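You operate a simulated robot arm through the tools that you are given. There is no shell and no other tool.

Carry out the task below with a simulated two-armed robot. There is one attempt and no reset: what you move stays moved.

## Task
Move both bands to the door end and wipe up the oil.
Fine: the cloth goes back. What is to be rubbed or washed off counts as gone when no trace of it is left.
Where things are to end (x, y in the base frame): white band within 6 cm of [61, 56]; black band within 6 cm of [55, 49].

The check looks at the end state, three seconds after you hand in, the way a careful person would. Anything else that was tipped, shoved, dropped, spilled or broken makes it a failure. Flat cloth is picked up by pressing the open fingertips on it (5 to 10 N) and closing them slowly along it; thin cloth reads only 2 to 8 mm in the jaws.

## Robot
Two 7-joint arms with two-finger parallel grippers on one trunk, on a base that drives. Base frame: it is fixed to the floor where the robot stands at the start and does not move with it; the origin is under the middle of the robot, x ahead of it, y to its left, z up; the surface under the hand at the start is at about z = 90. Lengths are in cm, angles in degrees, forces in N, time in s.
The left shoulder is at the start at [7, 18.8, 129], the right one opposite. With the tool pointing down near the work surface each hand reaches from about 26 to 78 cm from the robot's upright axis, wherever it stands, measured 20 degrees to its own side. Places, roughly: door end of the press table [60, 60, 90]; oil [60, 20, 90]. Payload 3.91 kg a hand.
The TCP of each hand is the grasp point between the finger pads, 3 cm short of the fingertips. In the tool frame z runs along the fingers and y along their closing line. Largest opening 11 cm; finger width 2, thickness 1; the body of the gripper, 4.8 by 11.2 cm, starts 5.5 cm behind the TCP.
Orientation is that of the tool frame in the base frame, as a unit quaternion [w, x, y, z]. With the fingers straight down and closing along the base's y, the tool's x points along the base's -x, its y along +y and its z along -z.

## Interface
- The arms move only by the tool move_arm. It takes "left_moves", "right_moves" or both (then of equal length, played together; a hand with none holds still); each is a list of rows, each a list of 6 numbers: the shift along the tool's x, y, z in cm, then the turn, a rotation vector about the tool's x, y, z in degrees. In form: [[x, y, z, rx, ry, rz], ...]. A call has 1 to 20 rows; each row is the pose to reach, as a shift and turn from the pose commanded when the call began, along the tool's axes at that moment. "left_fingers" and "right_fingers" are, for a hand that has rows, the gripper command, from -1 (fully open) to 1 (shut), values between in proportion, set as the call begins (left out, the last holds). A row lasts 0.2 s, in which the tool goes at most 5 cm and 8.6 degrees; a call with a longer step from one row to the next is refused whole, and so is a gripper value outside its range. Where a pose cannot be reached the arm comes as near as it can. A force on the tool above 40 N (or 10 N above the force at the start of the call, whichever is more), or a blocked arm, ends the call early, and 0.2 s more pass. The fingers move at their own pace (about 7.2 cm/s each) and stop on an object; they squeeze with about 27 N. The grip force told is the motor's: it shows also when the fingers shut on nothing. Time passes only in rows, and 0.2 s behind the last, so rows that repeat a pose let the fingers close. The reply holds the time, the measured pose of the TCP, the force on the tool along the base axes, the opening and the grip force, in the units named above and with some noise, with the torque about the TCP (base axes, N m) and any sound that the robot's microphone picked up.
- Cameras (640 x 400 px; columns grow to the right, rows downward): "scene" is now at [11.84, 3.61, 149.68]; the picture's right is [0.48, -0.88, 0.00], its down [-0.67, -0.37, -0.64] and it looks along [0.56, 0.31, -0.77] (base axes); focal length 254 px, centre (320, 200). "left" rides on the left gripper at [7.2, -1.7, -10.3] in its tool frame; the picture's right is [0.23, 0.97, 0.00], its down [-0.76, 0.18, -0.62] and it looks along [-0.61, 0.14, 0.78] (tool axes); focal length 222 px, centre (320, 200). "right" rides on the right gripper at [7.2, 1.7, -10.3] in its tool frame; the picture's right is [-0.23, 0.97, 0.00], its down [-0.76, -0.18, -0.62] and it looks along [-0.61, -0.14, 0.78] (tool axes); focal length 222 px, centre (320, 200). There is no depth. A picture from a camera that has moved, and an enlarged one, comes with that camera's place and axes in the base frame and with its lens.
- capture(camera): a new picture of that camera. The clock stands still meanwhile.
- move_column(by): slides the trunk up (or, below 0, down) by that many cm; the arms and the scene camera ride with it, the base frame stays. It gives what a move gives, with no picture.
- base_move(legs): drives the robot by 1 to 6 legs, each [ahead, turn to the left] in cm and degrees, along the robot's own axes; the way and the turn of a leg run together, so that a leg with both is an arc; at most 150 cm and 180 degrees a leg. The arms and the cameras ride along, it lands a little off, and it stops where it bumps. It gives what a move gives.
- aim_head(pan, tilt): turns the head with the scene camera to pan (to the left, within 86 degrees either way) and tilt (down, from -29 to 69), counted from straight ahead of the robot. It gives what a move gives.
- zoom(camera, box): a new picture of the part [left, top, right, bottom] of that camera's present view, enlarged. The clock stands still meanwhile.
- finish_job(): hands the job in; it is judged then, once.

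Places have to be worked out from the pictures, the camera data and where the tool is seen. Open the grippers and draw the arms clear of the work before you hand the job in, unless the task says otherwise.

The tools are called as a command line: name --argument value ..., lists and objects as JSON in quotes. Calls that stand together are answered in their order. move_arm: Moves the arms, as the interface text tells. Its arguments: {"type":"object","properties":{"left_moves":{"type":"array","items":{"type":"array","items":{"type":"number"}}},"left_fingers":{"type":"number"},"right_moves":{"type":"array","items":{"type":"array","items":{"type":"number"}}},"right_fingers":{"type":"number"}},"required":[]} The other tools are called the same way: move_column (by) slides the trunk up or down; base_move (legs) drives the base; aim_head (pan, tilt) turns the head that bears the scene camera; capture (camera) takes a picture; zoom (camera, box) takes an enlarged picture of a part of a camera's view; finish_job () hands the job in.

At the start:

```text
time: 0.0
left_eef_pos: [44.55, 44.04, 116.85]
left_orientation: [-0.001, 0.0, 1.0, 0.0]
left_wrist_force: [-0.5, 0.3, 0.1]
left_ft_torque: [0.0, -0.03, -0.02]
left_grip_width: 11.02
left_gripper_force: 0.0
right_eef_pos: [45.18, 6.94, 115.69]
right_orientation: [-0.001, 0.0, 1.0, 0.0]
right_wrist_force: [-0.8, 0.2, 0.3]
right_ft_torque: [0.01, 0.0, -0.01]
right_grip_width: 11.02
right_gripper_force: 0.1
trunk travel left (down, up): [-80.0, 14.0]
robot x, y, heading: [0.07, -0.11, 0.1]
head pan, tilt: [28.9, 49.9]
```

scene: 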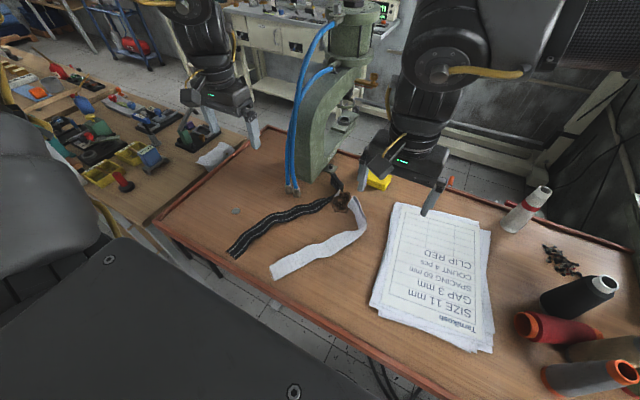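
right: 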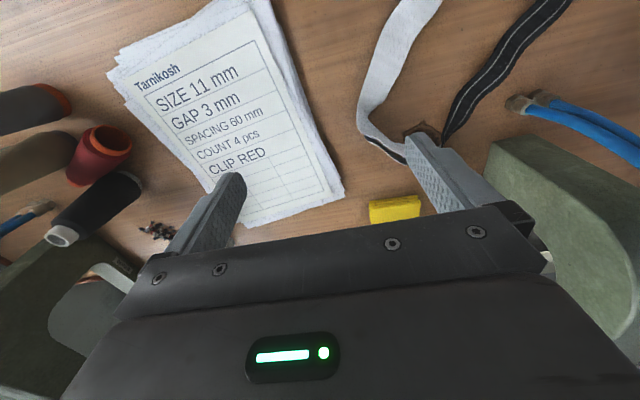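
left: 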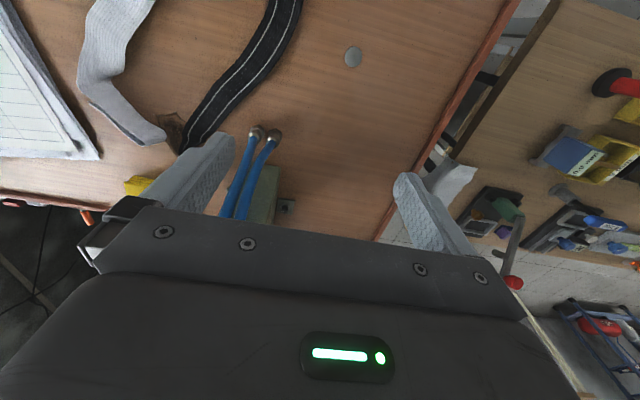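

The scene shows two bands (black and white), a brown oil spot where they meet, a yellow item behind the oil, a paper stack, and a grey cloth-like item at the table's left edge. I'll zoom in on these first.

zoom --camera "scene" --box '[220, 140, 420, 290]'

zoom --camera "scene" --box '[140, 90, 300, 200]'

zoom --camera "left" --box '[0, 0, 320, 200]'

zoom --camera "right" --box '[320, 60, 560, 230]'

```text
2.67 times, centred on (320, 215) of scene
camera zoom: at [11.84, 3.61, 149.68], right [0.48, -0.88, 0.0], down [-0.67, -0.37, -0.64], along [0.56, 0.31, -0.77], focal length 676 px, centre (320, 160)
```

zoom: 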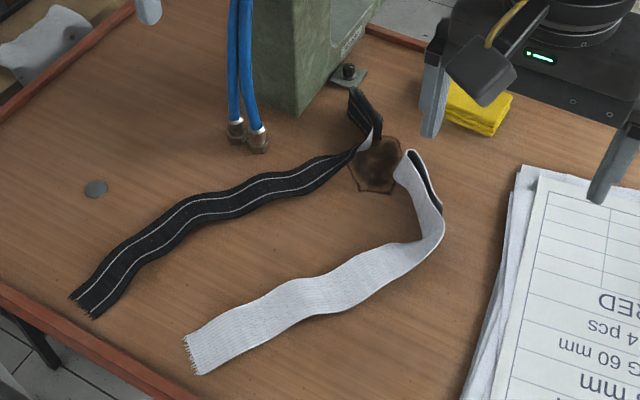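

```text
3.64 times, centred on (220, 145) of scene
camera zoom: at [11.84, 3.61, 149.68], right [0.48, -0.88, 0.0], down [-0.67, -0.37, -0.64], along [0.56, 0.31, -0.77], focal length 922 px, centre (684, 400)
```

zoom: 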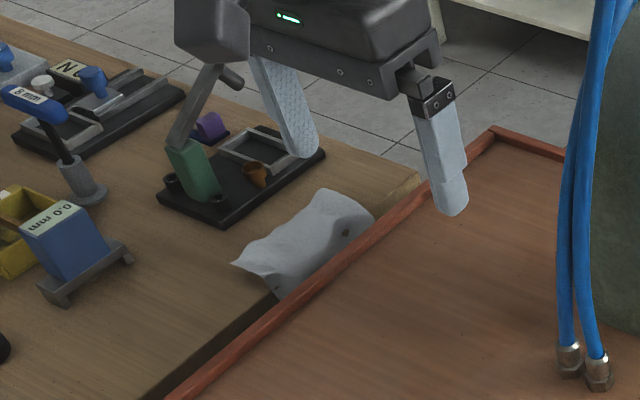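

```text
2.00 times, centred on (160, 100) of left
camera zoom: at [37.32, 42.2, 127.24], right [-0.23, 0.97, 0.0], down [0.76, 0.18, 0.62], along [0.61, 0.14, -0.78], focal length 444 px, centre (640, 400)
```

zoom: 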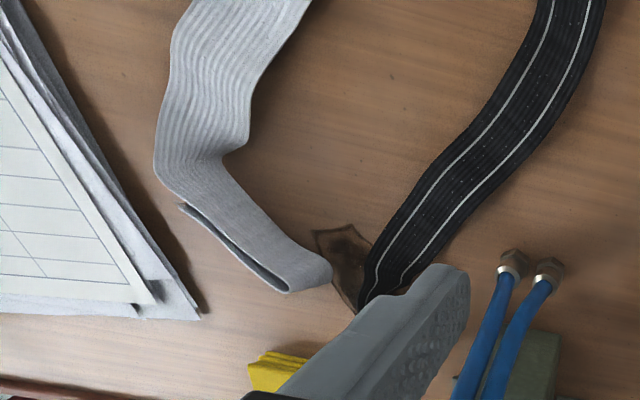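

```text
2.35 times, centred on (440, 145) of right
camera zoom: at [38.0, 8.56, 126.0], right [0.23, 0.97, 0.0], down [0.76, -0.18, 0.62], along [0.61, -0.14, -0.78], focal length 523 px, centre (38, 329)
```

zoom: 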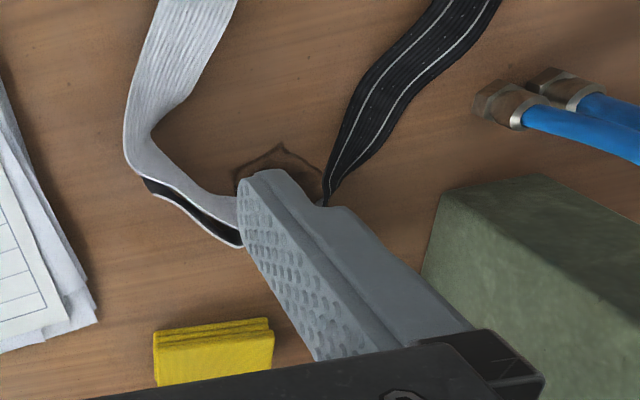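

The oil is at about [58, 21.5], the yellow pad at about [72, 15.5], and a grey rag at about [55, 70]. I'll draw both arms back to look without obstruction.

move_arm --right_moves '[[3, 0, 0, 0, 0, 0], [7, 0, 0, 0, 0, 0], [11, -2, 0, 0, 0, 0], [14, -4, 0, 0, 0, 0], [14, -4, 0, 0, 0, 0]]' --left_moves '[[3, 0, 0, 0, 0, 0], [6, 3, 0, 0, 0, 0], [9, 6, 0, 0, 0, 0], [12, 8, 0, 0, 0, 0], [12, 8, 0, 0, 0, 0]]'

capture --camera "scene"

capture --camera "right"

capture --camera "left"

```text
time: 1.2
left_eef_pos: [32.35, 51.74, 116.78]
left_orientation: [-0.001, 0.0, 1.0, 0.0]
left_wrist_force: [0.7, -0.4, -0.2]
left_ft_torque: [0.02, 0.01, -0.02]
left_grip_width: 11.0
left_gripper_force: 0.1
right_eef_pos: [31.23, 2.9, 115.72]
right_orientation: [-0.001, 0.0, 1.0, 0.0]
right_wrist_force: [-0.1, 0.2, 0.1]
right_ft_torque: [0.0, -0.03, 0.01]
right_grip_width: 10.99
right_gripper_force: 0.0
trunk travel left (down, up): [-80.0, 14.0]
robot x, y, heading: [-0.05, 0.05, 0.0]
head pan, tilt: [28.9, 49.9]
```

```text
taken
camera scene: at [11.94, 3.67, 149.67], right [0.48, -0.88, 0.0], down [-0.67, -0.37, -0.64], along [0.56, 0.31, -0.77], focal length 254 px, centre (320, 200)
```

scene: 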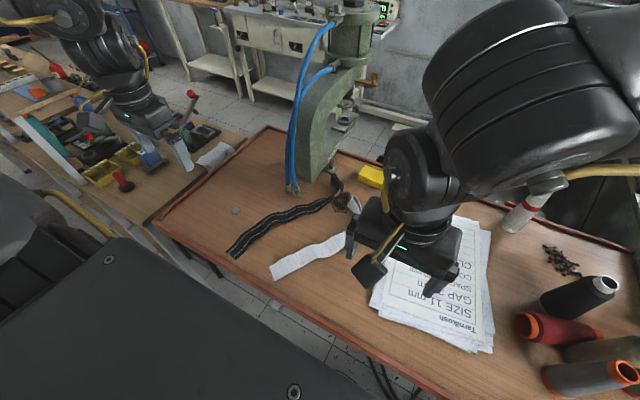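

```text
taken
camera right: at [24.02, 4.5, 125.92], right [0.23, 0.97, 0.0], down [0.76, -0.18, 0.62], along [0.61, -0.14, -0.78], focal length 222 px, centre (320, 200)
```

right: 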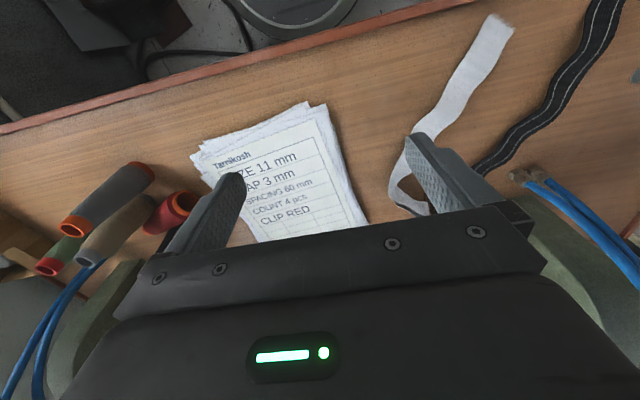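

```text
taken
camera left: at [25.25, 50.04, 127.06], right [-0.23, 0.97, 0.0], down [0.76, 0.18, 0.62], along [0.61, 0.14, -0.78], focal length 222 px, centre (320, 200)
```

left: 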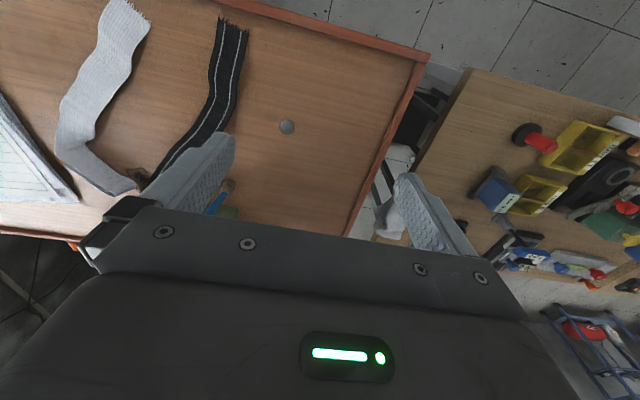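

Now I'll zoom in on the yellow item, the grey rag, and the band ends.

zoom --camera "scene" --box '[300, 150, 400, 220]'

zoom --camera "scene" --box '[160, 110, 280, 190]'

zoom --camera "scene" --box '[260, 60, 400, 210]'

zoom --camera "left" --box '[340, 90, 480, 260]'

```text
5.71 times, centred on (350, 185) of scene
camera zoom: at [11.94, 3.67, 149.67], right [0.48, -0.88, 0.0], down [-0.67, -0.37, -0.64], along [0.56, 0.31, -0.77], focal length 1449 px, centre (149, 286)
```

zoom: 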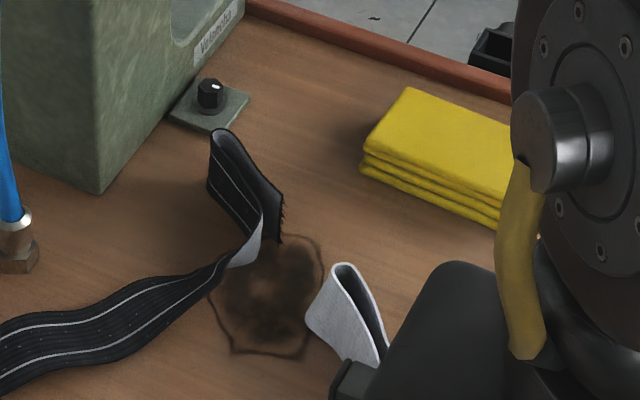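

```text
5.00 times, centred on (220, 150) of scene
camera zoom: at [11.94, 3.67, 149.67], right [0.48, -0.88, 0.0], down [-0.67, -0.37, -0.64], along [0.56, 0.31, -0.77], focal length 1268 px, centre (820, 450)
```

zoom: 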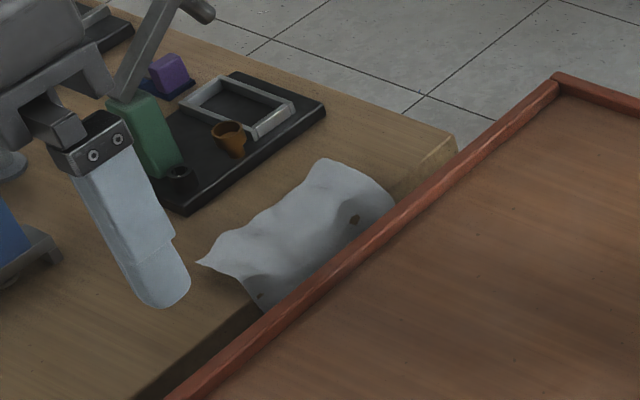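

```text
2.67 times, centred on (330, 135) of scene
camera zoom: at [11.94, 3.67, 149.67], right [0.48, -0.88, 0.0], down [-0.67, -0.37, -0.64], along [0.56, 0.31, -0.77], focal length 676 px, centre (293, 373)
```

zoom: 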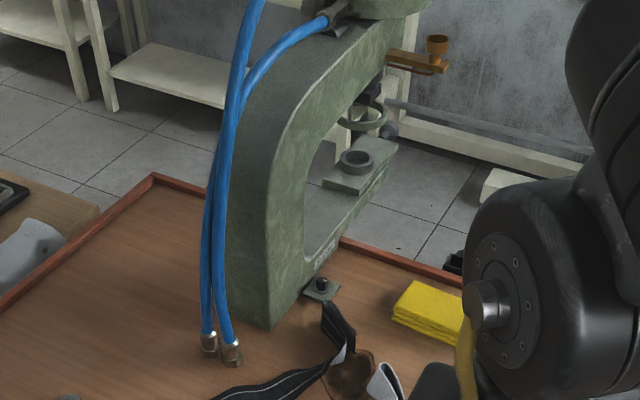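

```text
2.35 times, centred on (410, 175) of left
camera zoom: at [25.25, 50.04, 127.06], right [-0.23, 0.97, 0.0], down [0.76, 0.18, 0.62], along [0.61, 0.14, -0.78], focal length 523 px, centre (108, 259)
```

zoom: 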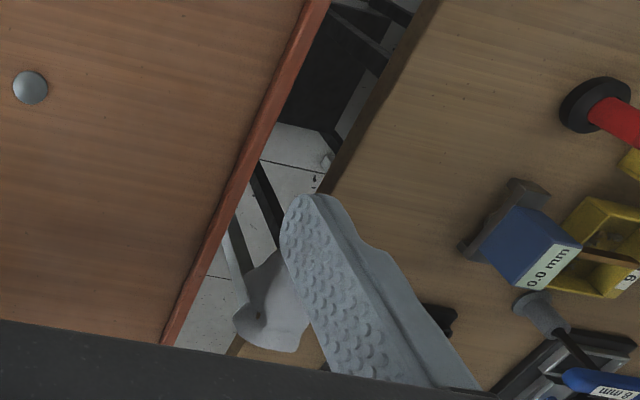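

The yellow item is a neatly folded, layered cloth at about [70, 16]. The grey rag is spotted and lies on the neighbouring bench. I'll move the right arm aside to the right and bring the left hand over for a close view of the oil, band ends and yellow cloth.

move_arm --right_moves '[[0, -4, -1, 0, 0, 0], [0, -8, -2, 0, 0, 0], [0, -12, -3, 0, 0, 0], [0, -16, -4, 0, 0, 0], [0, -20, -5, 0, 0, 0], [0, -20, -5, 0, 0, 0]]'

move_arm --left_moves '[[-2, -4, -1, 0, 0, 0], [-4, -8, -2, 0, 0, 0], [-6, -12, -2, 0, 0, 0], [-8, -16, -2, 0, 0, 0], [-9, -20, -2, 0, 0, 0], [-10, -24, -2, 0, 0, 0], [-11, -28, -2, 0, 0, 0], [-12, -32, -2, 0, 0, 0], [-13, -35, -2, 0, 0, 0], [-13, -35, -2, 0, 0, 0]]'

capture --camera "left"

capture --camera "scene"

```text
time: 2.6
left_eef_pos: [32.1, 52.02, 116.71]
left_orientation: [0.001, -0.002, 1.0, -0.002]
left_wrist_force: [-0.4, 0.1, -0.3]
left_ft_torque: [-0.01, -0.05, -0.03]
left_grip_width: 11.0
left_gripper_force: 0.0
right_eef_pos: [31.02, -15.84, 120.54]
right_orientation: [0.001, -0.001, 1.0, -0.001]
right_wrist_force: [-0.6, -0.4, 0.1]
right_ft_torque: [0.01, 0.0, -0.01]
right_grip_width: 11.03
right_gripper_force: 0.1
right hand out of reach, approached as far as the arm can: row 5, 6
trunk travel left (down, up): [-80.0, 14.0]
robot x, y, heading: [0.13, -0.18, -0.2]
head pan, tilt: [28.9, 49.9]
```

```text
time: 4.8
left_eef_pos: [45.91, 22.76, 119.46]
left_orientation: [0.001, -0.001, 1.0, -0.002]
left_wrist_force: [0.1, 0.5, -0.6]
left_ft_torque: [0.0, -0.03, -0.03]
left_grip_width: 11.02
left_gripper_force: 0.2
left hand out of reach, approached as far as the arm can: row 7, 8, 9, 10
right_eef_pos: [31.01, -15.96, 120.42]
right_orientation: [0.001, 0.0, 1.0, -0.001]
right_wrist_force: [-0.3, 1.5, -0.4]
right_ft_torque: [-0.03, 0.01, 0.0]
right_grip_width: 10.98
right_gripper_force: 0.0
trunk travel left (down, up): [-80.0, 14.0]
robot x, y, heading: [0.18, 0.01, 0.2]
head pan, tilt: [28.9, 49.9]
```

```text
taken
camera left: at [38.71, 20.95, 129.91], right [-0.23, 0.97, -0.01], down [0.76, 0.18, 0.62], along [0.61, 0.14, -0.78], focal length 222 px, centre (320, 200)
```

left: 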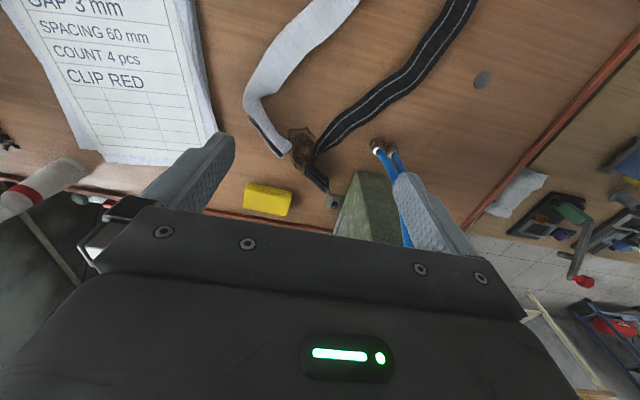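

```text
taken
camera scene: at [11.68, 3.91, 149.68], right [0.48, -0.87, 0.0], down [-0.67, -0.37, -0.64], along [0.56, 0.31, -0.77], focal length 254 px, centre (320, 200)
```

scene: 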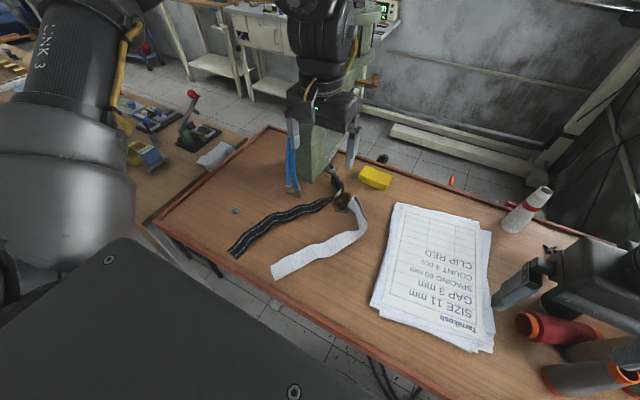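

The left hand stopped near y = 22.8. I'll zoom in on this clear view of the oil, band ends and yellow cloth.

zoom --camera "left" --box '[220, 60, 400, 220]'

zoom --camera "scene" --box '[310, 150, 410, 220]'

zoom --camera "left" --box '[440, 130, 600, 240]'

```text
2.50 times, centred on (310, 140) of left
camera zoom: at [38.71, 20.95, 129.91], right [-0.23, 0.97, -0.01], down [0.76, 0.18, 0.62], along [0.61, 0.14, -0.78], focal length 555 px, centre (345, 350)
```

zoom: 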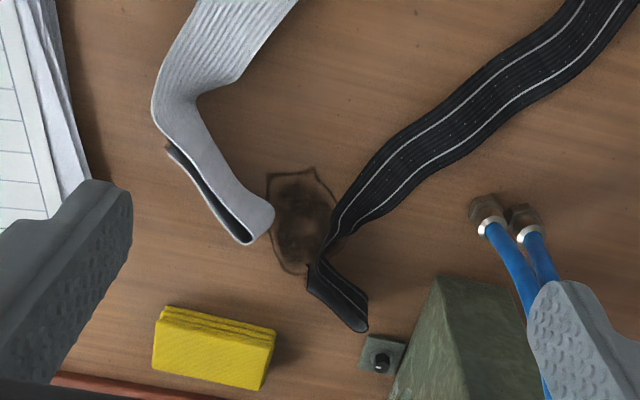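

```text
5.71 times, centred on (360, 185) of scene
camera zoom: at [11.68, 3.91, 149.68], right [0.48, -0.87, 0.0], down [-0.67, -0.37, -0.64], along [0.56, 0.31, -0.77], focal length 1449 px, centre (91, 286)
```

zoom: 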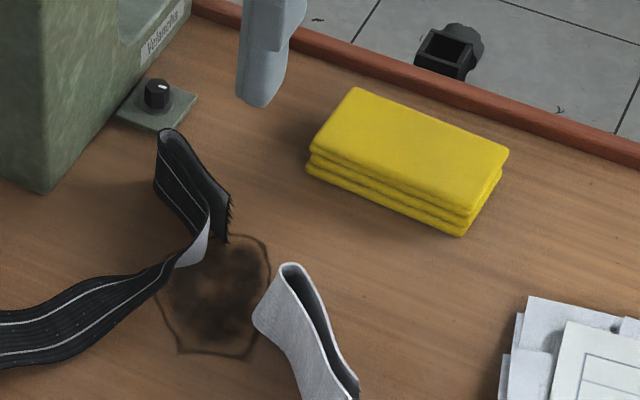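

```text
3.64 times, centred on (520, 185) of left
camera zoom: at [38.71, 20.95, 129.91], right [-0.23, 0.97, -0.01], down [0.76, 0.18, 0.62], along [0.61, 0.14, -0.78], focal length 808 px, centre (-407, 254)
```

zoom: 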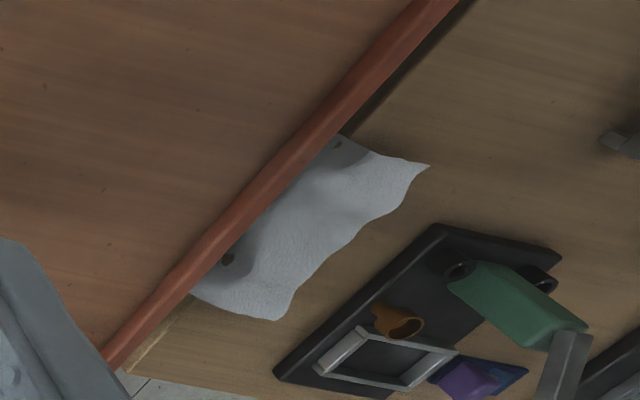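

I judge the oil to span x 54–63 and y 18.5–25, the yellow folded cloth to be centred at [71.3, 16.6], and the white band's middle to be near [47, 15]. I'll lower the left hand toward the white band's middle while turning it across the band, and check its reach.

move_arm --left_moves '[[0, 0, 3, 0, 0, 8], [0, 0, 6, 0, 0, 16], [0, 0, 9, 0, 0, 24], [0, 0, 12, 0, 0, 32], [0, 0, 14, 0, 0, 32], [0, 0, 14, 0, 0, 32]]' --left_fingers 0.5

capture --camera "left"

capture --camera "scene"

```text
time: 6.2
left_eef_pos: [45.53, 23.62, 105.91]
left_orientation: [0.001, 0.275, 0.961, -0.001]
left_wrist_force: [0.2, -0.3, 0.6]
left_ft_torque: [0.01, 0.02, 0.03]
left_grip_width: 2.75
left_gripper_force: 0.0
left hand out of reach, approached as far as the arm can: row 4, 5, 6
right_eef_pos: [31.16, -16.18, 120.29]
right_orientation: [0.0, 0.001, 1.0, 0.001]
right_wrist_force: [-1.1, -0.9, 0.5]
right_ft_torque: [-0.01, 0.0, 0.0]
right_grip_width: 11.0
right_gripper_force: 0.1
trunk travel left (down, up): [-80.0, 14.0]
robot x, y, heading: [-0.02, 0.16, -0.1]
head pan, tilt: [28.9, 49.9]
```

```text
taken
camera left: at [38.54, 25.95, 116.24], right [0.32, 0.95, 0.0], down [0.74, -0.25, 0.62], along [0.59, -0.2, -0.78], focal length 222 px, centre (320, 200)
```

left: 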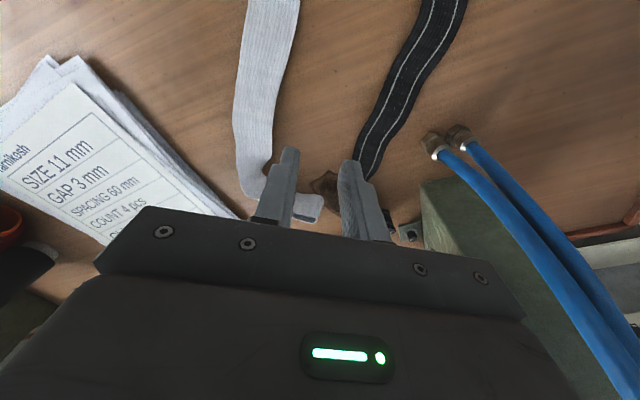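

```text
taken
camera scene: at [11.87, 3.56, 149.68], right [0.48, -0.88, 0.0], down [-0.67, -0.37, -0.64], along [0.56, 0.31, -0.77], focal length 254 px, centre (320, 200)
```

scene: 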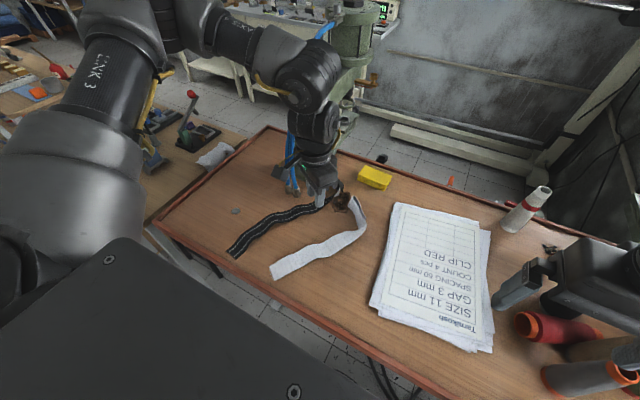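

The left hand stalls at about y = 23.6 in this arm configuration. I'll look down to check the gap between the base and table in case I need to drive.

aim_head --pan 0 --tilt 69

capture --camera "scene"

```text
time: 7.1
left_eef_pos: [45.59, 23.71, 105.97]
left_orientation: [0.001, 0.276, 0.961, -0.002]
left_wrist_force: [0.5, -0.2, -0.5]
left_ft_torque: [0.04, -0.03, 0.02]
left_grip_width: 2.74
left_gripper_force: 0.0
right_eef_pos: [31.28, -16.23, 120.38]
right_orientation: [0.0, 0.0, 1.0, 0.0]
right_wrist_force: [0.2, 0.1, -0.4]
right_ft_torque: [0.01, -0.02, 0.03]
right_grip_width: 10.98
right_gripper_force: 0.0
trunk travel left (down, up): [-80.0, 14.0]
robot x, y, heading: [-0.3, -0.2, 0.0]
head pan, tilt: [0.0, 68.8]
```

```text
taken
camera scene: at [10.68, -0.11, 147.48], right [0.0, -1.0, 0.0], down [-0.93, 0.0, -0.36], along [0.36, 0.0, -0.93], focal length 254 px, centre (320, 200)
```

scene: 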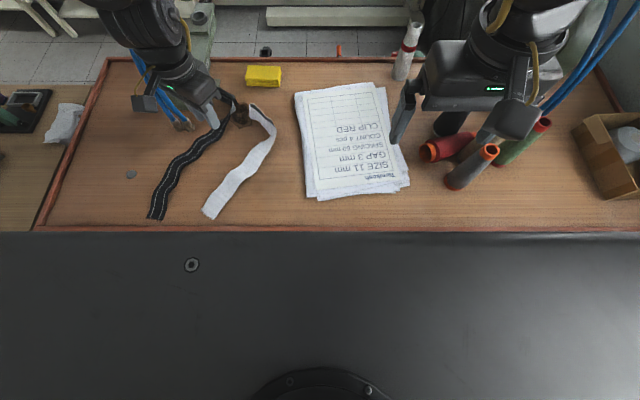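

The table's near edge is at about x = 26, and the body sits close to it, so there is little room to drive ahead. I'll test whether the left hand can go farther inward when it is farther forward and lower.

move_arm --left_moves '[[-2.5, 1.6, 1, 0, 0, 0], [-4.2, 2.6, 1.5, 0, 0, 0], [-5.5, 0, 1.5, 0, 0, 0], [-6.5, -3, 1.5, 0, 0, 0], [-6.5, -3, 1.5, 0, 0, 0]]'

```text
time: 8.3
left_eef_pos: [47.24, 23.89, 106.96]
left_orientation: [0.001, 0.276, 0.961, -0.002]
left_wrist_force: [-0.5, -0.5, 0.0]
left_ft_torque: [-0.01, 0.0, 0.02]
left_grip_width: 2.77
left_gripper_force: 0.1
left hand out of reach, approached as far as the arm can: row 1, 2, 3, 4, 5
right_eef_pos: [31.16, -16.14, 120.53]
right_orientation: [0.0, 0.0, 1.0, 0.001]
right_wrist_force: [0.0, 0.1, 0.6]
right_ft_torque: [-0.01, 0.0, -0.01]
right_grip_width: 11.0
right_gripper_force: 0.0
trunk travel left (down, up): [-80.0, 14.0]
robot x, y, heading: [-0.37, -0.01, 0.1]
head pan, tilt: [0.0, 68.8]
```

The left hand seems limited to its own side, so turning the base about 25° to the right should bring the oil, bands and yellow cloth into its comfortable range. Both hands are well above the table contents, so I'll turn in place.

move_arm --left_moves '[[2, 0, -4, 0, 0, 0], [4, 0, -8, 0, 0, 0], [4, 0, -12, 0, 0, 0], [4, 0, -12, 0, 0, 0]]'

base_move --legs '[[0, -12]]'

aim_head --pan 32 --tilt 52

capture --camera "scene"

```text
time: 9.3
left_eef_pos: [43.81, 26.08, 119.09]
left_orientation: [0.0, 0.275, 0.961, 0.0]
left_wrist_force: [-0.2, -0.7, 0.4]
left_ft_torque: [0.0, 0.04, 0.04]
left_grip_width: 2.76
left_gripper_force: 0.1
right_eef_pos: [31.28, -16.3, 120.43]
right_orientation: [0.0, 0.0, 1.0, 0.001]
right_wrist_force: [0.3, 0.2, -0.6]
right_ft_torque: [0.0, -0.01, 0.01]
right_grip_width: 11.01
right_gripper_force: 0.0
trunk travel left (down, up): [-80.0, 14.0]
robot x, y, heading: [0.14, -0.09, 0.0]
head pan, tilt: [0.0, 68.8]
```

```text
time: 10.5
left_eef_pos: [48.33, 16.74, 119.02]
left_orientation: [-0.001, 0.373, 0.928, 0.0]
left_wrist_force: [0.4, -0.3, 0.1]
left_ft_torque: [0.0, 0.01, -0.03]
left_grip_width: 2.76
left_gripper_force: 0.1
right_eef_pos: [27.23, -22.24, 120.42]
right_orientation: [-0.002, 0.103, 0.995, 0.0]
right_wrist_force: [-0.1, 0.6, -0.8]
right_ft_torque: [0.0, 0.0, -0.03]
right_grip_width: 10.99
right_gripper_force: 0.0
trunk travel left (down, up): [-80.0, 14.0]
robot x, y, heading: [0.07, 0.09, -12.2]
head pan, tilt: [0.0, 68.8]
```

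```text
time: 11.5
left_eef_pos: [48.21, 16.53, 119.11]
left_orientation: [0.0, 0.374, 0.927, 0.0]
left_wrist_force: [-1.0, 0.0, 0.1]
left_ft_torque: [0.01, -0.03, 0.05]
left_grip_width: 2.75
left_gripper_force: 0.0
right_eef_pos: [27.13, -22.24, 120.33]
right_orientation: [-0.001, 0.104, 0.995, 0.0]
right_wrist_force: [-0.6, 0.5, 0.0]
right_ft_torque: [0.01, -0.01, 0.01]
right_grip_width: 10.99
right_gripper_force: 0.1
trunk travel left (down, up): [-80.0, 14.0]
robot x, y, heading: [-0.08, -0.18, -11.8]
head pan, tilt: [32.0, 52.0]
```

```text
taken
camera scene: at [12.0, 1.44, 149.4], right [0.34, -0.94, 0.0], down [-0.74, -0.27, -0.62], along [0.58, 0.21, -0.79], focal length 254 px, centre (320, 200)
```

scene: 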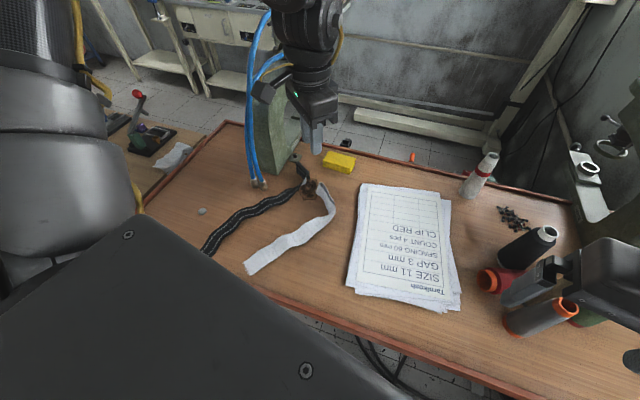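

The turn went cleanly. I'll turn another 14° so the band middle and oil sit well within the left arm's range.

base_move --legs '[[0, -14]]'

aim_head --pan 44 --tilt 52

capture --camera "scene"

capture --camera "left"

```text
time: 12.7
left_eef_pos: [50.93, 4.14, 119.05]
left_orientation: [-0.001, 0.485, 0.875, 0.0]
left_wrist_force: [-0.9, -0.3, 0.2]
left_ft_torque: [0.01, -0.04, 0.0]
left_grip_width: 2.72
left_gripper_force: 0.2
right_eef_pos: [20.94, -28.27, 120.34]
right_orientation: [0.0, 0.227, 0.974, 0.001]
right_wrist_force: [-0.4, -0.7, -0.2]
right_ft_torque: [0.01, -0.01, 0.0]
right_grip_width: 10.99
right_gripper_force: 0.1
trunk travel left (down, up): [-80.0, 14.0]
robot x, y, heading: [0.01, -0.26, -26.2]
head pan, tilt: [32.0, 52.0]
```

```text
time: 13.5
left_eef_pos: [50.82, 3.94, 119.14]
left_orientation: [0.0, 0.485, 0.874, 0.0]
left_wrist_force: [-0.4, 0.5, 1.5]
left_ft_torque: [-0.01, 0.01, 0.0]
left_grip_width: 2.73
left_gripper_force: 0.0
right_eef_pos: [20.83, -28.49, 120.39]
right_orientation: [-0.002, 0.226, 0.974, 0.002]
right_wrist_force: [0.5, 0.5, -0.4]
right_ft_torque: [0.01, -0.05, -0.02]
right_grip_width: 11.01
right_gripper_force: 0.0
trunk travel left (down, up): [-80.0, 14.0]
robot x, y, heading: [0.01, -0.06, -26.4]
head pan, tilt: [44.0, 52.0]
```

```text
taken
camera scene: at [11.7, -0.19, 149.4], right [0.31, -0.95, 0.0], down [-0.75, -0.24, -0.62], along [0.59, 0.19, -0.79], focal length 254 px, centre (320, 200)
```

scene: 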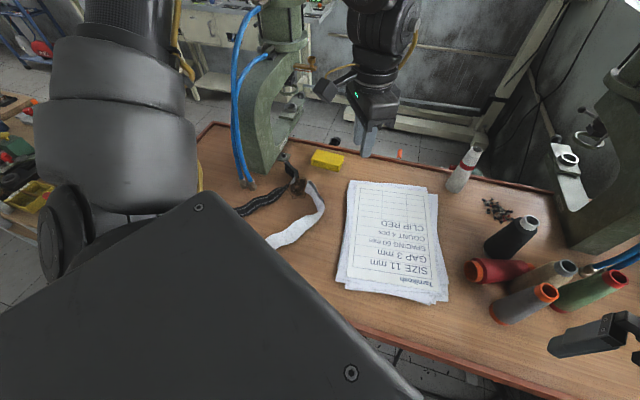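

```text
taken
camera left: at [45.57, 9.2, 129.42], right [0.71, 0.71, 0.0], down [0.55, -0.55, 0.62], along [0.44, -0.44, -0.78], focal length 222 px, centre (320, 200)
```

left: 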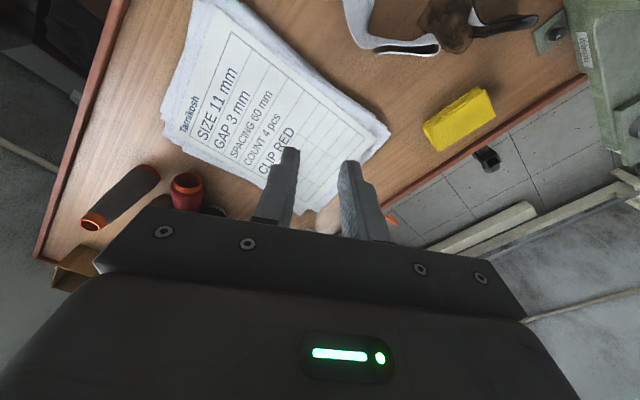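

The left hand is at [50.8, 3.9, 119], yawed −58°. I'll move it over the white band's middle near [47, 15], align it across the band at yaw −32°, and descend to about z = 101 for a look.

move_arm --left_moves '[[3, 0.7, 1, 0, 0, -7], [6, 1.4, 3, 0, 0, -14], [9, 2, 6, 0, 0, -21], [11.4, 2.66, 10, 0, 0, -26], [11.4, 2.66, 14, 0, 0, -26], [11.4, 2.66, 18, 0, 0, -26], [11.4, 2.66, 18, 0, 0, -26]]'

capture --camera "left"

capture --camera "scene"

```text
time: 15.1
left_eef_pos: [47.0, 15.51, 101.1]
left_orientation: [0.001, 0.277, 0.961, -0.001]
left_wrist_force: [0.2, 0.0, -0.5]
left_ft_torque: [-0.01, 0.01, -0.01]
left_grip_width: 2.76
left_gripper_force: 0.0
right_eef_pos: [20.89, -28.27, 120.48]
right_orientation: [-0.002, 0.227, 0.974, 0.002]
right_wrist_force: [0.6, -0.3, -0.7]
right_ft_torque: [-0.05, -0.02, -0.01]
right_grip_width: 11.01
right_gripper_force: 0.1
trunk travel left (down, up): [-80.0, 14.0]
robot x, y, heading: [0.04, 0.31, -26.3]
head pan, tilt: [44.0, 52.0]
```

```text
taken
camera left: at [40.04, 17.83, 111.44], right [0.33, 0.95, 0.0], down [0.74, -0.25, 0.62], along [0.59, -0.2, -0.78], focal length 222 px, centre (320, 200)
```

left: 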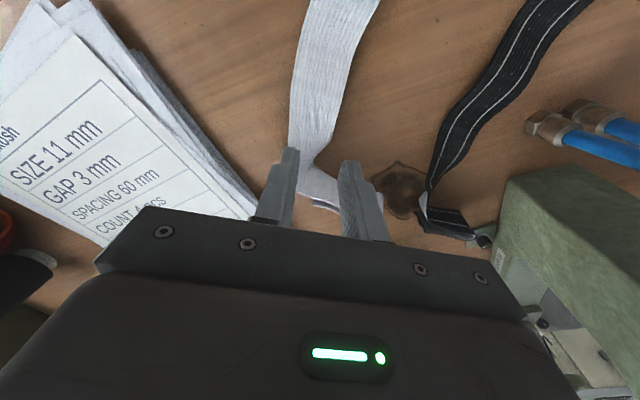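

```text
taken
camera scene: at [11.62, 0.07, 149.41], right [0.31, -0.95, 0.0], down [-0.75, -0.24, -0.62], along [0.59, 0.19, -0.79], focal length 254 px, centre (320, 200)
```

scene: 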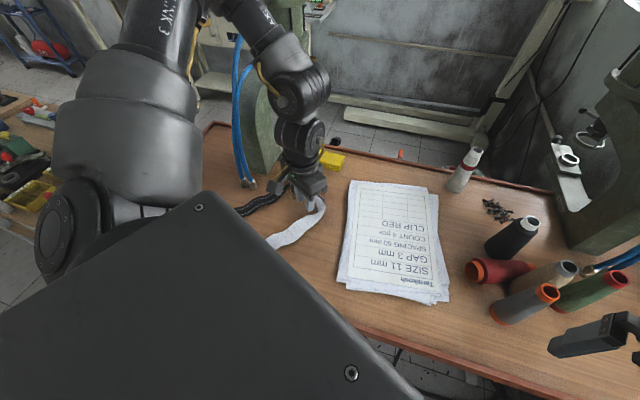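

The band's centreline under the hand is about 0.5 cm to the tool's −y side, and the band is about 4.5 cm wide. I'll shift, then come down close to contact.

move_arm --left_moves '[[0, -0.5, 3, 0, 0, 0], [0, -0.5, 5.5, 0, 0, 0], [0, -0.5, 6.5, 0, 0, 0], [0, -0.5, 7, 0, 0, 0], [0, -0.5, 7.3, 0, 0, 0]]' --left_fingers 0.5

```text
time: 16.3
left_eef_pos: [46.87, 14.93, 93.82]
left_orientation: [0.0, 0.276, 0.961, 0.001]
left_wrist_force: [-0.2, 0.8, 0.3]
left_ft_torque: [0.05, 0.02, 0.02]
left_grip_width: 2.72
left_gripper_force: 0.0
right_eef_pos: [20.74, -28.24, 120.33]
right_orientation: [-0.001, 0.227, 0.974, 0.001]
right_wrist_force: [-0.8, -0.6, -0.6]
right_ft_torque: [0.03, 0.01, -0.01]
right_grip_width: 11.02
right_gripper_force: 0.1
trunk travel left (down, up): [-80.0, 14.0]
robot x, y, heading: [0.24, -0.13, -25.9]
head pan, tilt: [44.0, 52.0]
```

No contact yet at TCP z = 93.8, so I'll keep lowering in small steps.

move_arm --left_moves '[[0, 0, 0.2, 0, 0, 0], [0, 0, 0.4, 0, 0, 0], [0, 0, 0.55, 0, 0, 0], [0, 0, 0.55, 0, 0, 0]]'

```text
time: 17.3
left_eef_pos: [46.77, 14.69, 93.46]
left_orientation: [0.003, 0.277, 0.961, 0.0]
left_wrist_force: [0.0, 4.3, 26.2]
left_ft_torque: [0.18, 0.15, -0.01]
left_grip_width: 2.75
left_gripper_force: 0.0
right_eef_pos: [20.62, -28.35, 120.44]
right_orientation: [0.001, 0.226, 0.974, 0.001]
right_wrist_force: [0.2, 0.4, 0.4]
right_ft_torque: [0.01, 0.03, 0.03]
right_grip_width: 10.99
right_gripper_force: 0.0
trunk travel left (down, up): [-80.0, 14.0]
robot x, y, heading: [0.21, -0.22, -26.1]
head pan, tilt: [44.0, 52.0]
stopped in row 4 (left hand): the force on the tool passed its limit at 42 N (the readings are from after the stop); the commanded pose is now the measured one
```

Contact, and too hard at 26 N. I'll ease up slightly and read the force.

move_arm --left_moves '[[0, 0, -0.1, 0, 0, 0], [0, 0, -0.12, 0, 0, 0]]'

```text
time: 17.9
left_eef_pos: [46.72, 14.8, 93.44]
left_orientation: [0.002, 0.277, 0.961, 0.0]
left_wrist_force: [-4.7, -0.8, 9.7]
left_ft_torque: [0.0, 0.15, 0.03]
left_grip_width: 2.74
left_gripper_force: 0.0
right_eef_pos: [20.63, -28.25, 120.49]
right_orientation: [0.0, 0.225, 0.974, 0.002]
right_wrist_force: [0.3, 0.3, -0.6]
right_ft_torque: [0.01, 0.01, 0.0]
right_grip_width: 11.0
right_gripper_force: 0.0
trunk travel left (down, up): [-80.0, 14.0]
robot x, y, heading: [0.05, 0.29, -26.3]
head pan, tilt: [44.0, 52.0]
```

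Pressing at about 9.7 N, which is right. Now I'll close slowly along the cloth in steps.

move_arm --left_moves '[[0, 0, 0, 0, 0, 0]]' --left_fingers 0.6

move_arm --left_moves '[[0, 0, 0, 0, 0, 0]]' --left_fingers 0.7

move_arm --left_moves '[[0, 0, 0, 0, 0, 0]]' --left_fingers 0.8

move_arm --left_moves '[[0, 0, 0, 0, 0, 0]]' --left_fingers 0.9

move_arm --left_moves '[[0, 0, 0, 0, 0, 0], [0, 0, 0, 0, 0, 0]]' --left_fingers 1

capture --camera "left"

```text
time: 18.3
left_eef_pos: [46.91, 14.7, 93.35]
left_orientation: [0.002, 0.278, 0.961, 0.002]
left_wrist_force: [-3.7, 0.9, 10.1]
left_ft_torque: [0.0, 0.21, 0.04]
left_grip_width: 2.48
left_gripper_force: 2.8
right_eef_pos: [20.64, -28.31, 120.43]
right_orientation: [-0.001, 0.227, 0.974, 0.0]
right_wrist_force: [-0.1, 0.8, 0.6]
right_ft_torque: [0.0, 0.01, 0.04]
right_grip_width: 11.0
right_gripper_force: 0.0
trunk travel left (down, up): [-80.0, 14.0]
robot x, y, heading: [0.06, -0.03, -26.1]
head pan, tilt: [44.0, 52.0]
```

```text
time: 18.7
left_eef_pos: [46.98, 14.8, 93.53]
left_orientation: [0.003, 0.277, 0.961, 0.001]
left_wrist_force: [-2.1, -1.7, 8.9]
left_ft_torque: [-0.01, 0.1, 0.04]
left_grip_width: 1.82
left_gripper_force: 1.6
right_eef_pos: [20.72, -28.28, 120.36]
right_orientation: [-0.001, 0.227, 0.974, 0.001]
right_wrist_force: [-0.3, -0.1, 0.1]
right_ft_torque: [0.04, 0.0, -0.01]
right_grip_width: 11.0
right_gripper_force: 0.1
trunk travel left (down, up): [-80.0, 14.0]
robot x, y, heading: [0.0, -0.48, -26.1]
head pan, tilt: [44.0, 52.0]
```

```text
time: 19.1
left_eef_pos: [46.9, 14.76, 93.52]
left_orientation: [0.003, 0.277, 0.961, 0.001]
left_wrist_force: [-1.0, -3.0, 9.3]
left_ft_torque: [-0.08, 0.08, 0.03]
left_grip_width: 1.33
left_gripper_force: 2.1
right_eef_pos: [20.68, -28.45, 120.36]
right_orientation: [-0.001, 0.226, 0.974, 0.002]
right_wrist_force: [0.1, 0.2, 0.6]
right_ft_torque: [-0.01, 0.0, -0.03]
right_grip_width: 10.98
right_gripper_force: 0.1
trunk travel left (down, up): [-80.0, 14.0]
robot x, y, heading: [0.03, -0.25, -26.3]
head pan, tilt: [44.0, 52.0]
```

```text
time: 19.5
left_eef_pos: [46.91, 14.73, 93.44]
left_orientation: [0.002, 0.277, 0.961, 0.001]
left_wrist_force: [-0.9, -1.6, 8.8]
left_ft_torque: [-0.06, 0.05, 0.0]
left_grip_width: 0.78
left_gripper_force: 2.6
right_eef_pos: [20.82, -28.35, 120.38]
right_orientation: [-0.001, 0.226, 0.974, 0.002]
right_wrist_force: [-0.3, 0.5, -0.1]
right_ft_torque: [0.0, 0.0, -0.02]
right_grip_width: 11.03
right_gripper_force: 0.0
trunk travel left (down, up): [-80.0, 14.0]
robot x, y, heading: [0.06, 0.17, -26.1]
head pan, tilt: [44.0, 52.0]
```

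```text
time: 20.1
left_eef_pos: [46.95, 14.72, 93.56]
left_orientation: [0.002, 0.277, 0.961, 0.001]
left_wrist_force: [0.2, -1.7, 9.9]
left_ft_torque: [-0.01, 0.06, 0.01]
left_grip_width: 0.01
left_gripper_force: 27.2
right_eef_pos: [20.81, -28.45, 120.47]
right_orientation: [-0.001, 0.226, 0.974, 0.002]
right_wrist_force: [0.1, -1.0, -0.2]
right_ft_torque: [-0.01, 0.0, -0.01]
right_grip_width: 11.01
right_gripper_force: 0.1
trunk travel left (down, up): [-80.0, 14.0]
robot x, y, heading: [-0.29, -0.15, -26.1]
head pan, tilt: [44.0, 52.0]
```

```text
taken
camera left: at [39.85, 17.09, 103.77], right [0.33, 0.95, 0.0], down [0.74, -0.26, 0.63], along [0.59, -0.2, -0.78], focal length 222 px, centre (320, 200)
```

left: 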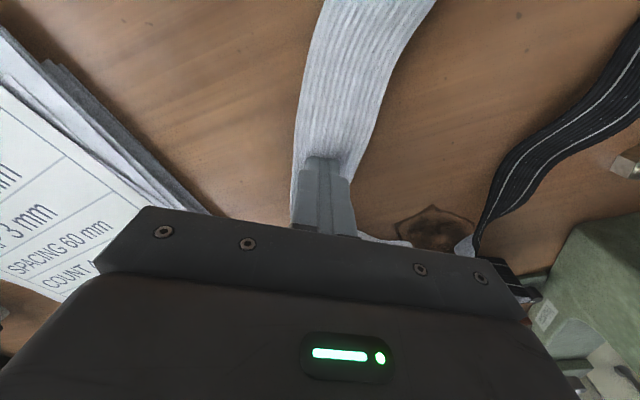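

The fingers shut fully (0.01) with nothing caught, so the cloth slipped out when closing across its width. I'll lift, open, and turn 90° to close along the band's length.

move_arm --left_moves '[[0, 0, -3, 0, 0, 0], [0, 0, -6, 0, 0, 0], [0, 0, -6, 0, 0, -8], [0, 0, -6, 0, 0, -16], [0, 0, -6, 0, 0, -24], [0, 0, -6, 0, 0, -32], [0, 0, -6, 0, 0, -40], [0, 0, -6, 0, 0, -48], [0, 0, -6, 0, 0, -56], [0, 0, -6, 0, 0, -64], [0, 0, -6, 0, 0, -72], [0, 0, -6, 0, 0, -80], [0, 0, -6, 0, 0, -88], [0, 0, -6, 0, 0, -91], [0, 0, -6, 0, 0, -91]]' --left_fingers 0.1

capture --camera "left"

```text
time: 23.3
left_eef_pos: [38.3, 38.77, 101.27]
left_orientation: [0.018, -0.42, 0.907, -0.04]
left_wrist_force: [-0.2, -0.7, 0.5]
left_ft_torque: [-0.01, 0.01, -0.01]
left_grip_width: 4.97
left_gripper_force: 0.0
left hand out of reach, approached as far as the arm can: row 4, 5, 6, 7, 8, 9, 10, 11, 12, 13, 14, 15
right_eef_pos: [20.75, -28.26, 120.36]
right_orientation: [-0.001, 0.226, 0.974, 0.001]
right_wrist_force: [-1.0, 0.8, 0.5]
right_ft_torque: [0.03, 0.03, 0.0]
right_grip_width: 11.0
right_gripper_force: 0.1
trunk travel left (down, up): [-80.0, 14.0]
robot x, y, heading: [0.14, 0.15, -26.1]
head pan, tilt: [44.0, 52.0]
```

```text
taken
camera left: at [34.29, 32.71, 111.89], right [-0.89, 0.45, -0.08], down [0.32, 0.73, 0.6], along [0.33, 0.51, -0.79], focal length 222 px, centre (320, 200)
```

left: 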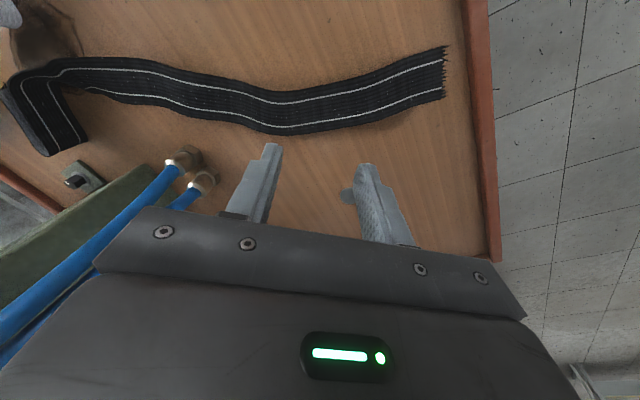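

Turning that way isn't reachable, and the hand was carried to [38, 39, 101] without touching anything. Its fingers now nearly line up along the black band. I'll do the black band first: raise the hand and turn the base back to heading 0, where this wrist angle should be comfortable.

move_arm --left_moves '[[0, 0, -4, 0, 0, 0], [0, 0, -8, 0, 0, 0], [0, 0, -12, 0, 0, 0], [0, 0, -12, 0, 0, 0]]'

base_move --legs '[[0, 26]]'

aim_head --pan 30 --tilt 50

capture --camera "scene"

```text
time: 24.3
left_eef_pos: [35.77, 41.74, 108.29]
left_orientation: [0.017, -0.42, 0.907, -0.039]
left_wrist_force: [0.4, 0.1, -0.1]
left_ft_torque: [-0.02, 0.0, -0.03]
left_grip_width: 4.92
left_gripper_force: 0.1
left hand out of reach, approached as far as the arm can: row 1, 2, 3, 4
right_eef_pos: [21.07, -28.27, 120.42]
right_orientation: [-0.002, 0.226, 0.974, 0.001]
right_wrist_force: [-0.4, -0.1, 0.1]
right_ft_torque: [-0.02, -0.01, 0.0]
right_grip_width: 11.0
right_gripper_force: 0.1
trunk travel left (down, up): [-80.0, 14.0]
robot x, y, heading: [-0.16, -0.09, -26.1]
head pan, tilt: [44.0, 52.0]
```

```text
time: 26.0
left_eef_pos: [13.86, 53.09, 108.31]
left_orientation: [0.026, -0.612, 0.79, -0.035]
left_wrist_force: [0.4, 0.2, -0.5]
left_ft_torque: [-0.07, -0.02, 0.01]
left_grip_width: 4.93
left_gripper_force: 0.0
right_eef_pos: [31.12, -16.4, 120.28]
right_orientation: [-0.002, 0.003, 1.0, 0.003]
right_wrist_force: [-1.2, -0.2, -0.7]
right_ft_torque: [0.0, -0.02, 0.03]
right_grip_width: 11.0
right_gripper_force: 0.0
trunk travel left (down, up): [-80.0, 14.0]
robot x, y, heading: [-0.01, -0.07, -0.4]
head pan, tilt: [44.0, 52.0]
```

```text
time: 26.8
left_eef_pos: [13.88, 53.12, 108.44]
left_orientation: [0.025, -0.612, 0.79, -0.034]
left_wrist_force: [0.8, 0.4, 0.6]
left_ft_torque: [0.01, -0.01, 0.0]
left_grip_width: 4.98
left_gripper_force: 0.1
right_eef_pos: [31.17, -16.53, 120.31]
right_orientation: [-0.003, 0.003, 1.0, 0.002]
right_wrist_force: [-0.8, 0.2, 0.7]
right_ft_torque: [-0.03, 0.02, 0.02]
right_grip_width: 10.98
right_gripper_force: 0.2
trunk travel left (down, up): [-80.0, 14.0]
robot x, y, heading: [-0.01, -0.01, -0.4]
head pan, tilt: [30.0, 50.0]
```

```text
taken
camera scene: at [11.78, 3.63, 149.67], right [0.5, -0.87, 0.0], down [-0.67, -0.38, -0.64], along [0.56, 0.32, -0.77], focal length 254 px, centre (320, 200)
```

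scene: 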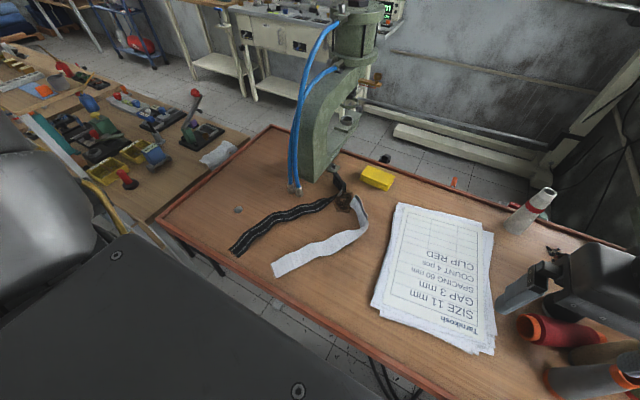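

The hand is at [13.9, 53.1], yawed 75°. I'll bring it over the black band near [46, 33], yawed 50° so the fingers close along the band.

move_arm --left_moves '[[1.2, -3.6, 0, -0.5, 0, 3], [2.4, -7.2, 0.5, -1, 0, 6], [3.6, -10.8, 1, -1.5, 0, 9], [4.8, -14.4, 1.5, -2, 0, 12], [6, -18, 2, -2.5, 0, 14], [7.2, -21.6, 2.5, -3, 0, 16], [8.4, -25.2, 3.5, -3.5, 0, 19], [9.6, -28.8, 4.5, -4, 0, 22], [10.8, -32.4, 5.5, -4.5, 0, 25], [11.4, -35.7, 6.3, -4.8, 0, 25.5], [11.4, -35.7, 6.3, -4.8, 0, 25.5]]'

capture --camera "left"

capture --camera "scene"

```text
time: 29.2
left_eef_pos: [22.8, 47.58, 100.19]
left_orientation: [0.009, -0.421, 0.907, 0.003]
left_wrist_force: [0.8, -0.7, -0.1]
left_ft_torque: [0.0, 0.01, -0.05]
left_grip_width: 4.95
left_gripper_force: 0.1
left hand out of reach, approached as far as the arm can: row 1, 2, 3, 4, 5, 6, 7, 8, 9, 10, 11
right_eef_pos: [31.04, -16.49, 120.45]
right_orientation: [-0.002, 0.002, 1.0, 0.002]
right_wrist_force: [0.7, -0.1, 1.0]
right_ft_torque: [0.02, -0.02, 0.01]
right_grip_width: 11.01
right_gripper_force: 0.0
trunk travel left (down, up): [-80.0, 14.0]
robot x, y, heading: [0.33, 0.04, -0.4]
head pan, tilt: [30.0, 50.0]
```

```text
taken
camera left: at [19.26, 40.76, 110.39], right [-0.89, 0.45, -0.01], down [0.35, 0.69, 0.64], along [0.29, 0.56, -0.77], focal length 222 px, centre (320, 200)
```

left: 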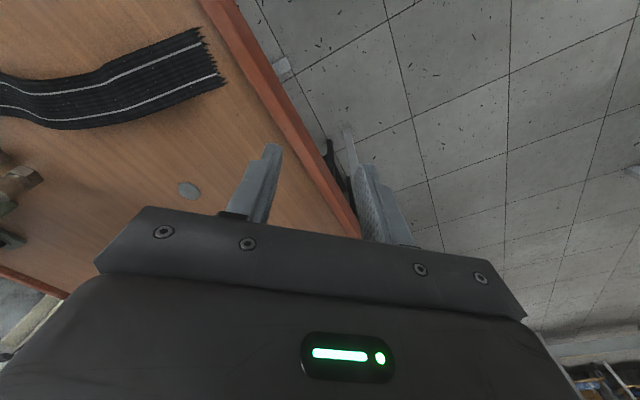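

```text
taken
camera scene: at [11.74, 3.65, 149.67], right [0.5, -0.87, 0.0], down [-0.67, -0.38, -0.64], along [0.56, 0.32, -0.77], focal length 254 px, centre (320, 200)
```

scene: 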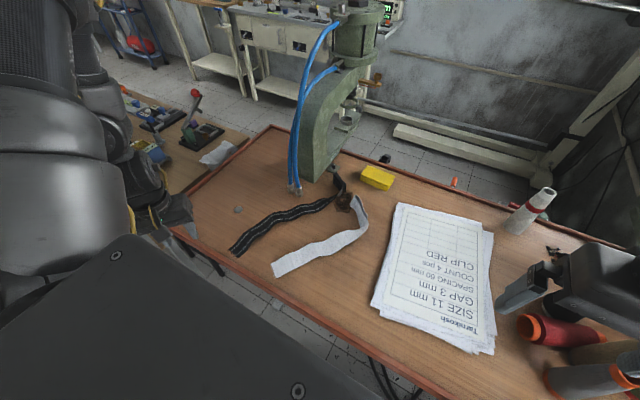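

The positive-yaw posture runs into wrist limits, so I'll back out: raise the hand and return to the starting posture at yaw 0 near [44, 44, 116].

move_arm --left_moves '[[0, 0, -3, 0, 0, 6], [-1, -1, -6, 0, 0, 13], [-2, -2, -9, 0, 0, 20], [-4, -5, -12, 0, 0, 27], [-6, -8, -14, 0, 0, 34], [-8, -12, -16, 0, 0, 41], [-10, -16, -16, 0, 0, 48], [-11.2, -18.9, -16, 0, 0, 50], [-11.2, -18.9, -16, 0, 0, 50]]'

```text
time: 31.2
left_eef_pos: [44.45, 42.93, 116.2]
left_orientation: [0.005, 0.0, 1.0, 0.007]
left_wrist_force: [0.0, 0.2, 0.5]
left_ft_torque: [0.02, 0.03, -0.02]
left_grip_width: 4.97
left_gripper_force: 0.0
left hand out of reach, approached as far as the arm can: row 1, 2, 3
right_eef_pos: [31.01, -16.32, 120.57]
right_orientation: [-0.001, 0.003, 1.0, 0.002]
right_wrist_force: [-0.2, 0.0, -0.4]
right_ft_torque: [-0.01, 0.02, -0.01]
right_grip_width: 11.01
right_gripper_force: 0.0
trunk travel left (down, up): [-80.0, 14.0]
robot x, y, heading: [-0.08, -0.12, 0.1]
head pan, tilt: [30.0, 50.0]
```

The hand is back at the start posture. I'll test the negative yaw direction, which puts the closing line along x, from here.

move_arm --left_moves '[[1, 0, 0, 0, 0, 8], [2, 0, 0, 0, 0, 16], [3, 0, 0, 0, 0, 24], [4, 0, 0, 0, 0, 32], [4, 0, 0, 0, 0, 40], [4, 0, 0, 0, 0, 48], [4, 0, 0, 0, 0, 56], [4, 0, 0, 0, 0, 64], [4, 0, 0, 0, 0, 72], [4, 0, 0, 0, 0, 80], [4, 0, 0, 0, 0, 88], [4, 0, 0, 0, 0, 96], [4, 0, 0, 0, 0, 104], [4, 0, 0, 0, 0, 112], [4, 0, 0, 0, 0, 112]]'

```text
time: 34.4
left_eef_pos: [40.37, 42.89, 116.21]
left_orientation: [-0.003, 0.83, 0.558, 0.007]
left_wrist_force: [0.0, 0.2, -0.1]
left_ft_torque: [-0.02, 0.0, 0.01]
left_grip_width: 4.93
left_gripper_force: 0.1
right_eef_pos: [31.04, -16.35, 120.38]
right_orientation: [-0.002, 0.003, 1.0, 0.002]
right_wrist_force: [0.0, 0.1, -0.5]
right_ft_torque: [0.03, 0.0, 0.03]
right_grip_width: 11.02
right_gripper_force: 0.1
trunk travel left (down, up): [-80.0, 14.0]
robot x, y, heading: [0.33, -0.13, -0.2]
head pan, tilt: [30.0, 50.0]
```

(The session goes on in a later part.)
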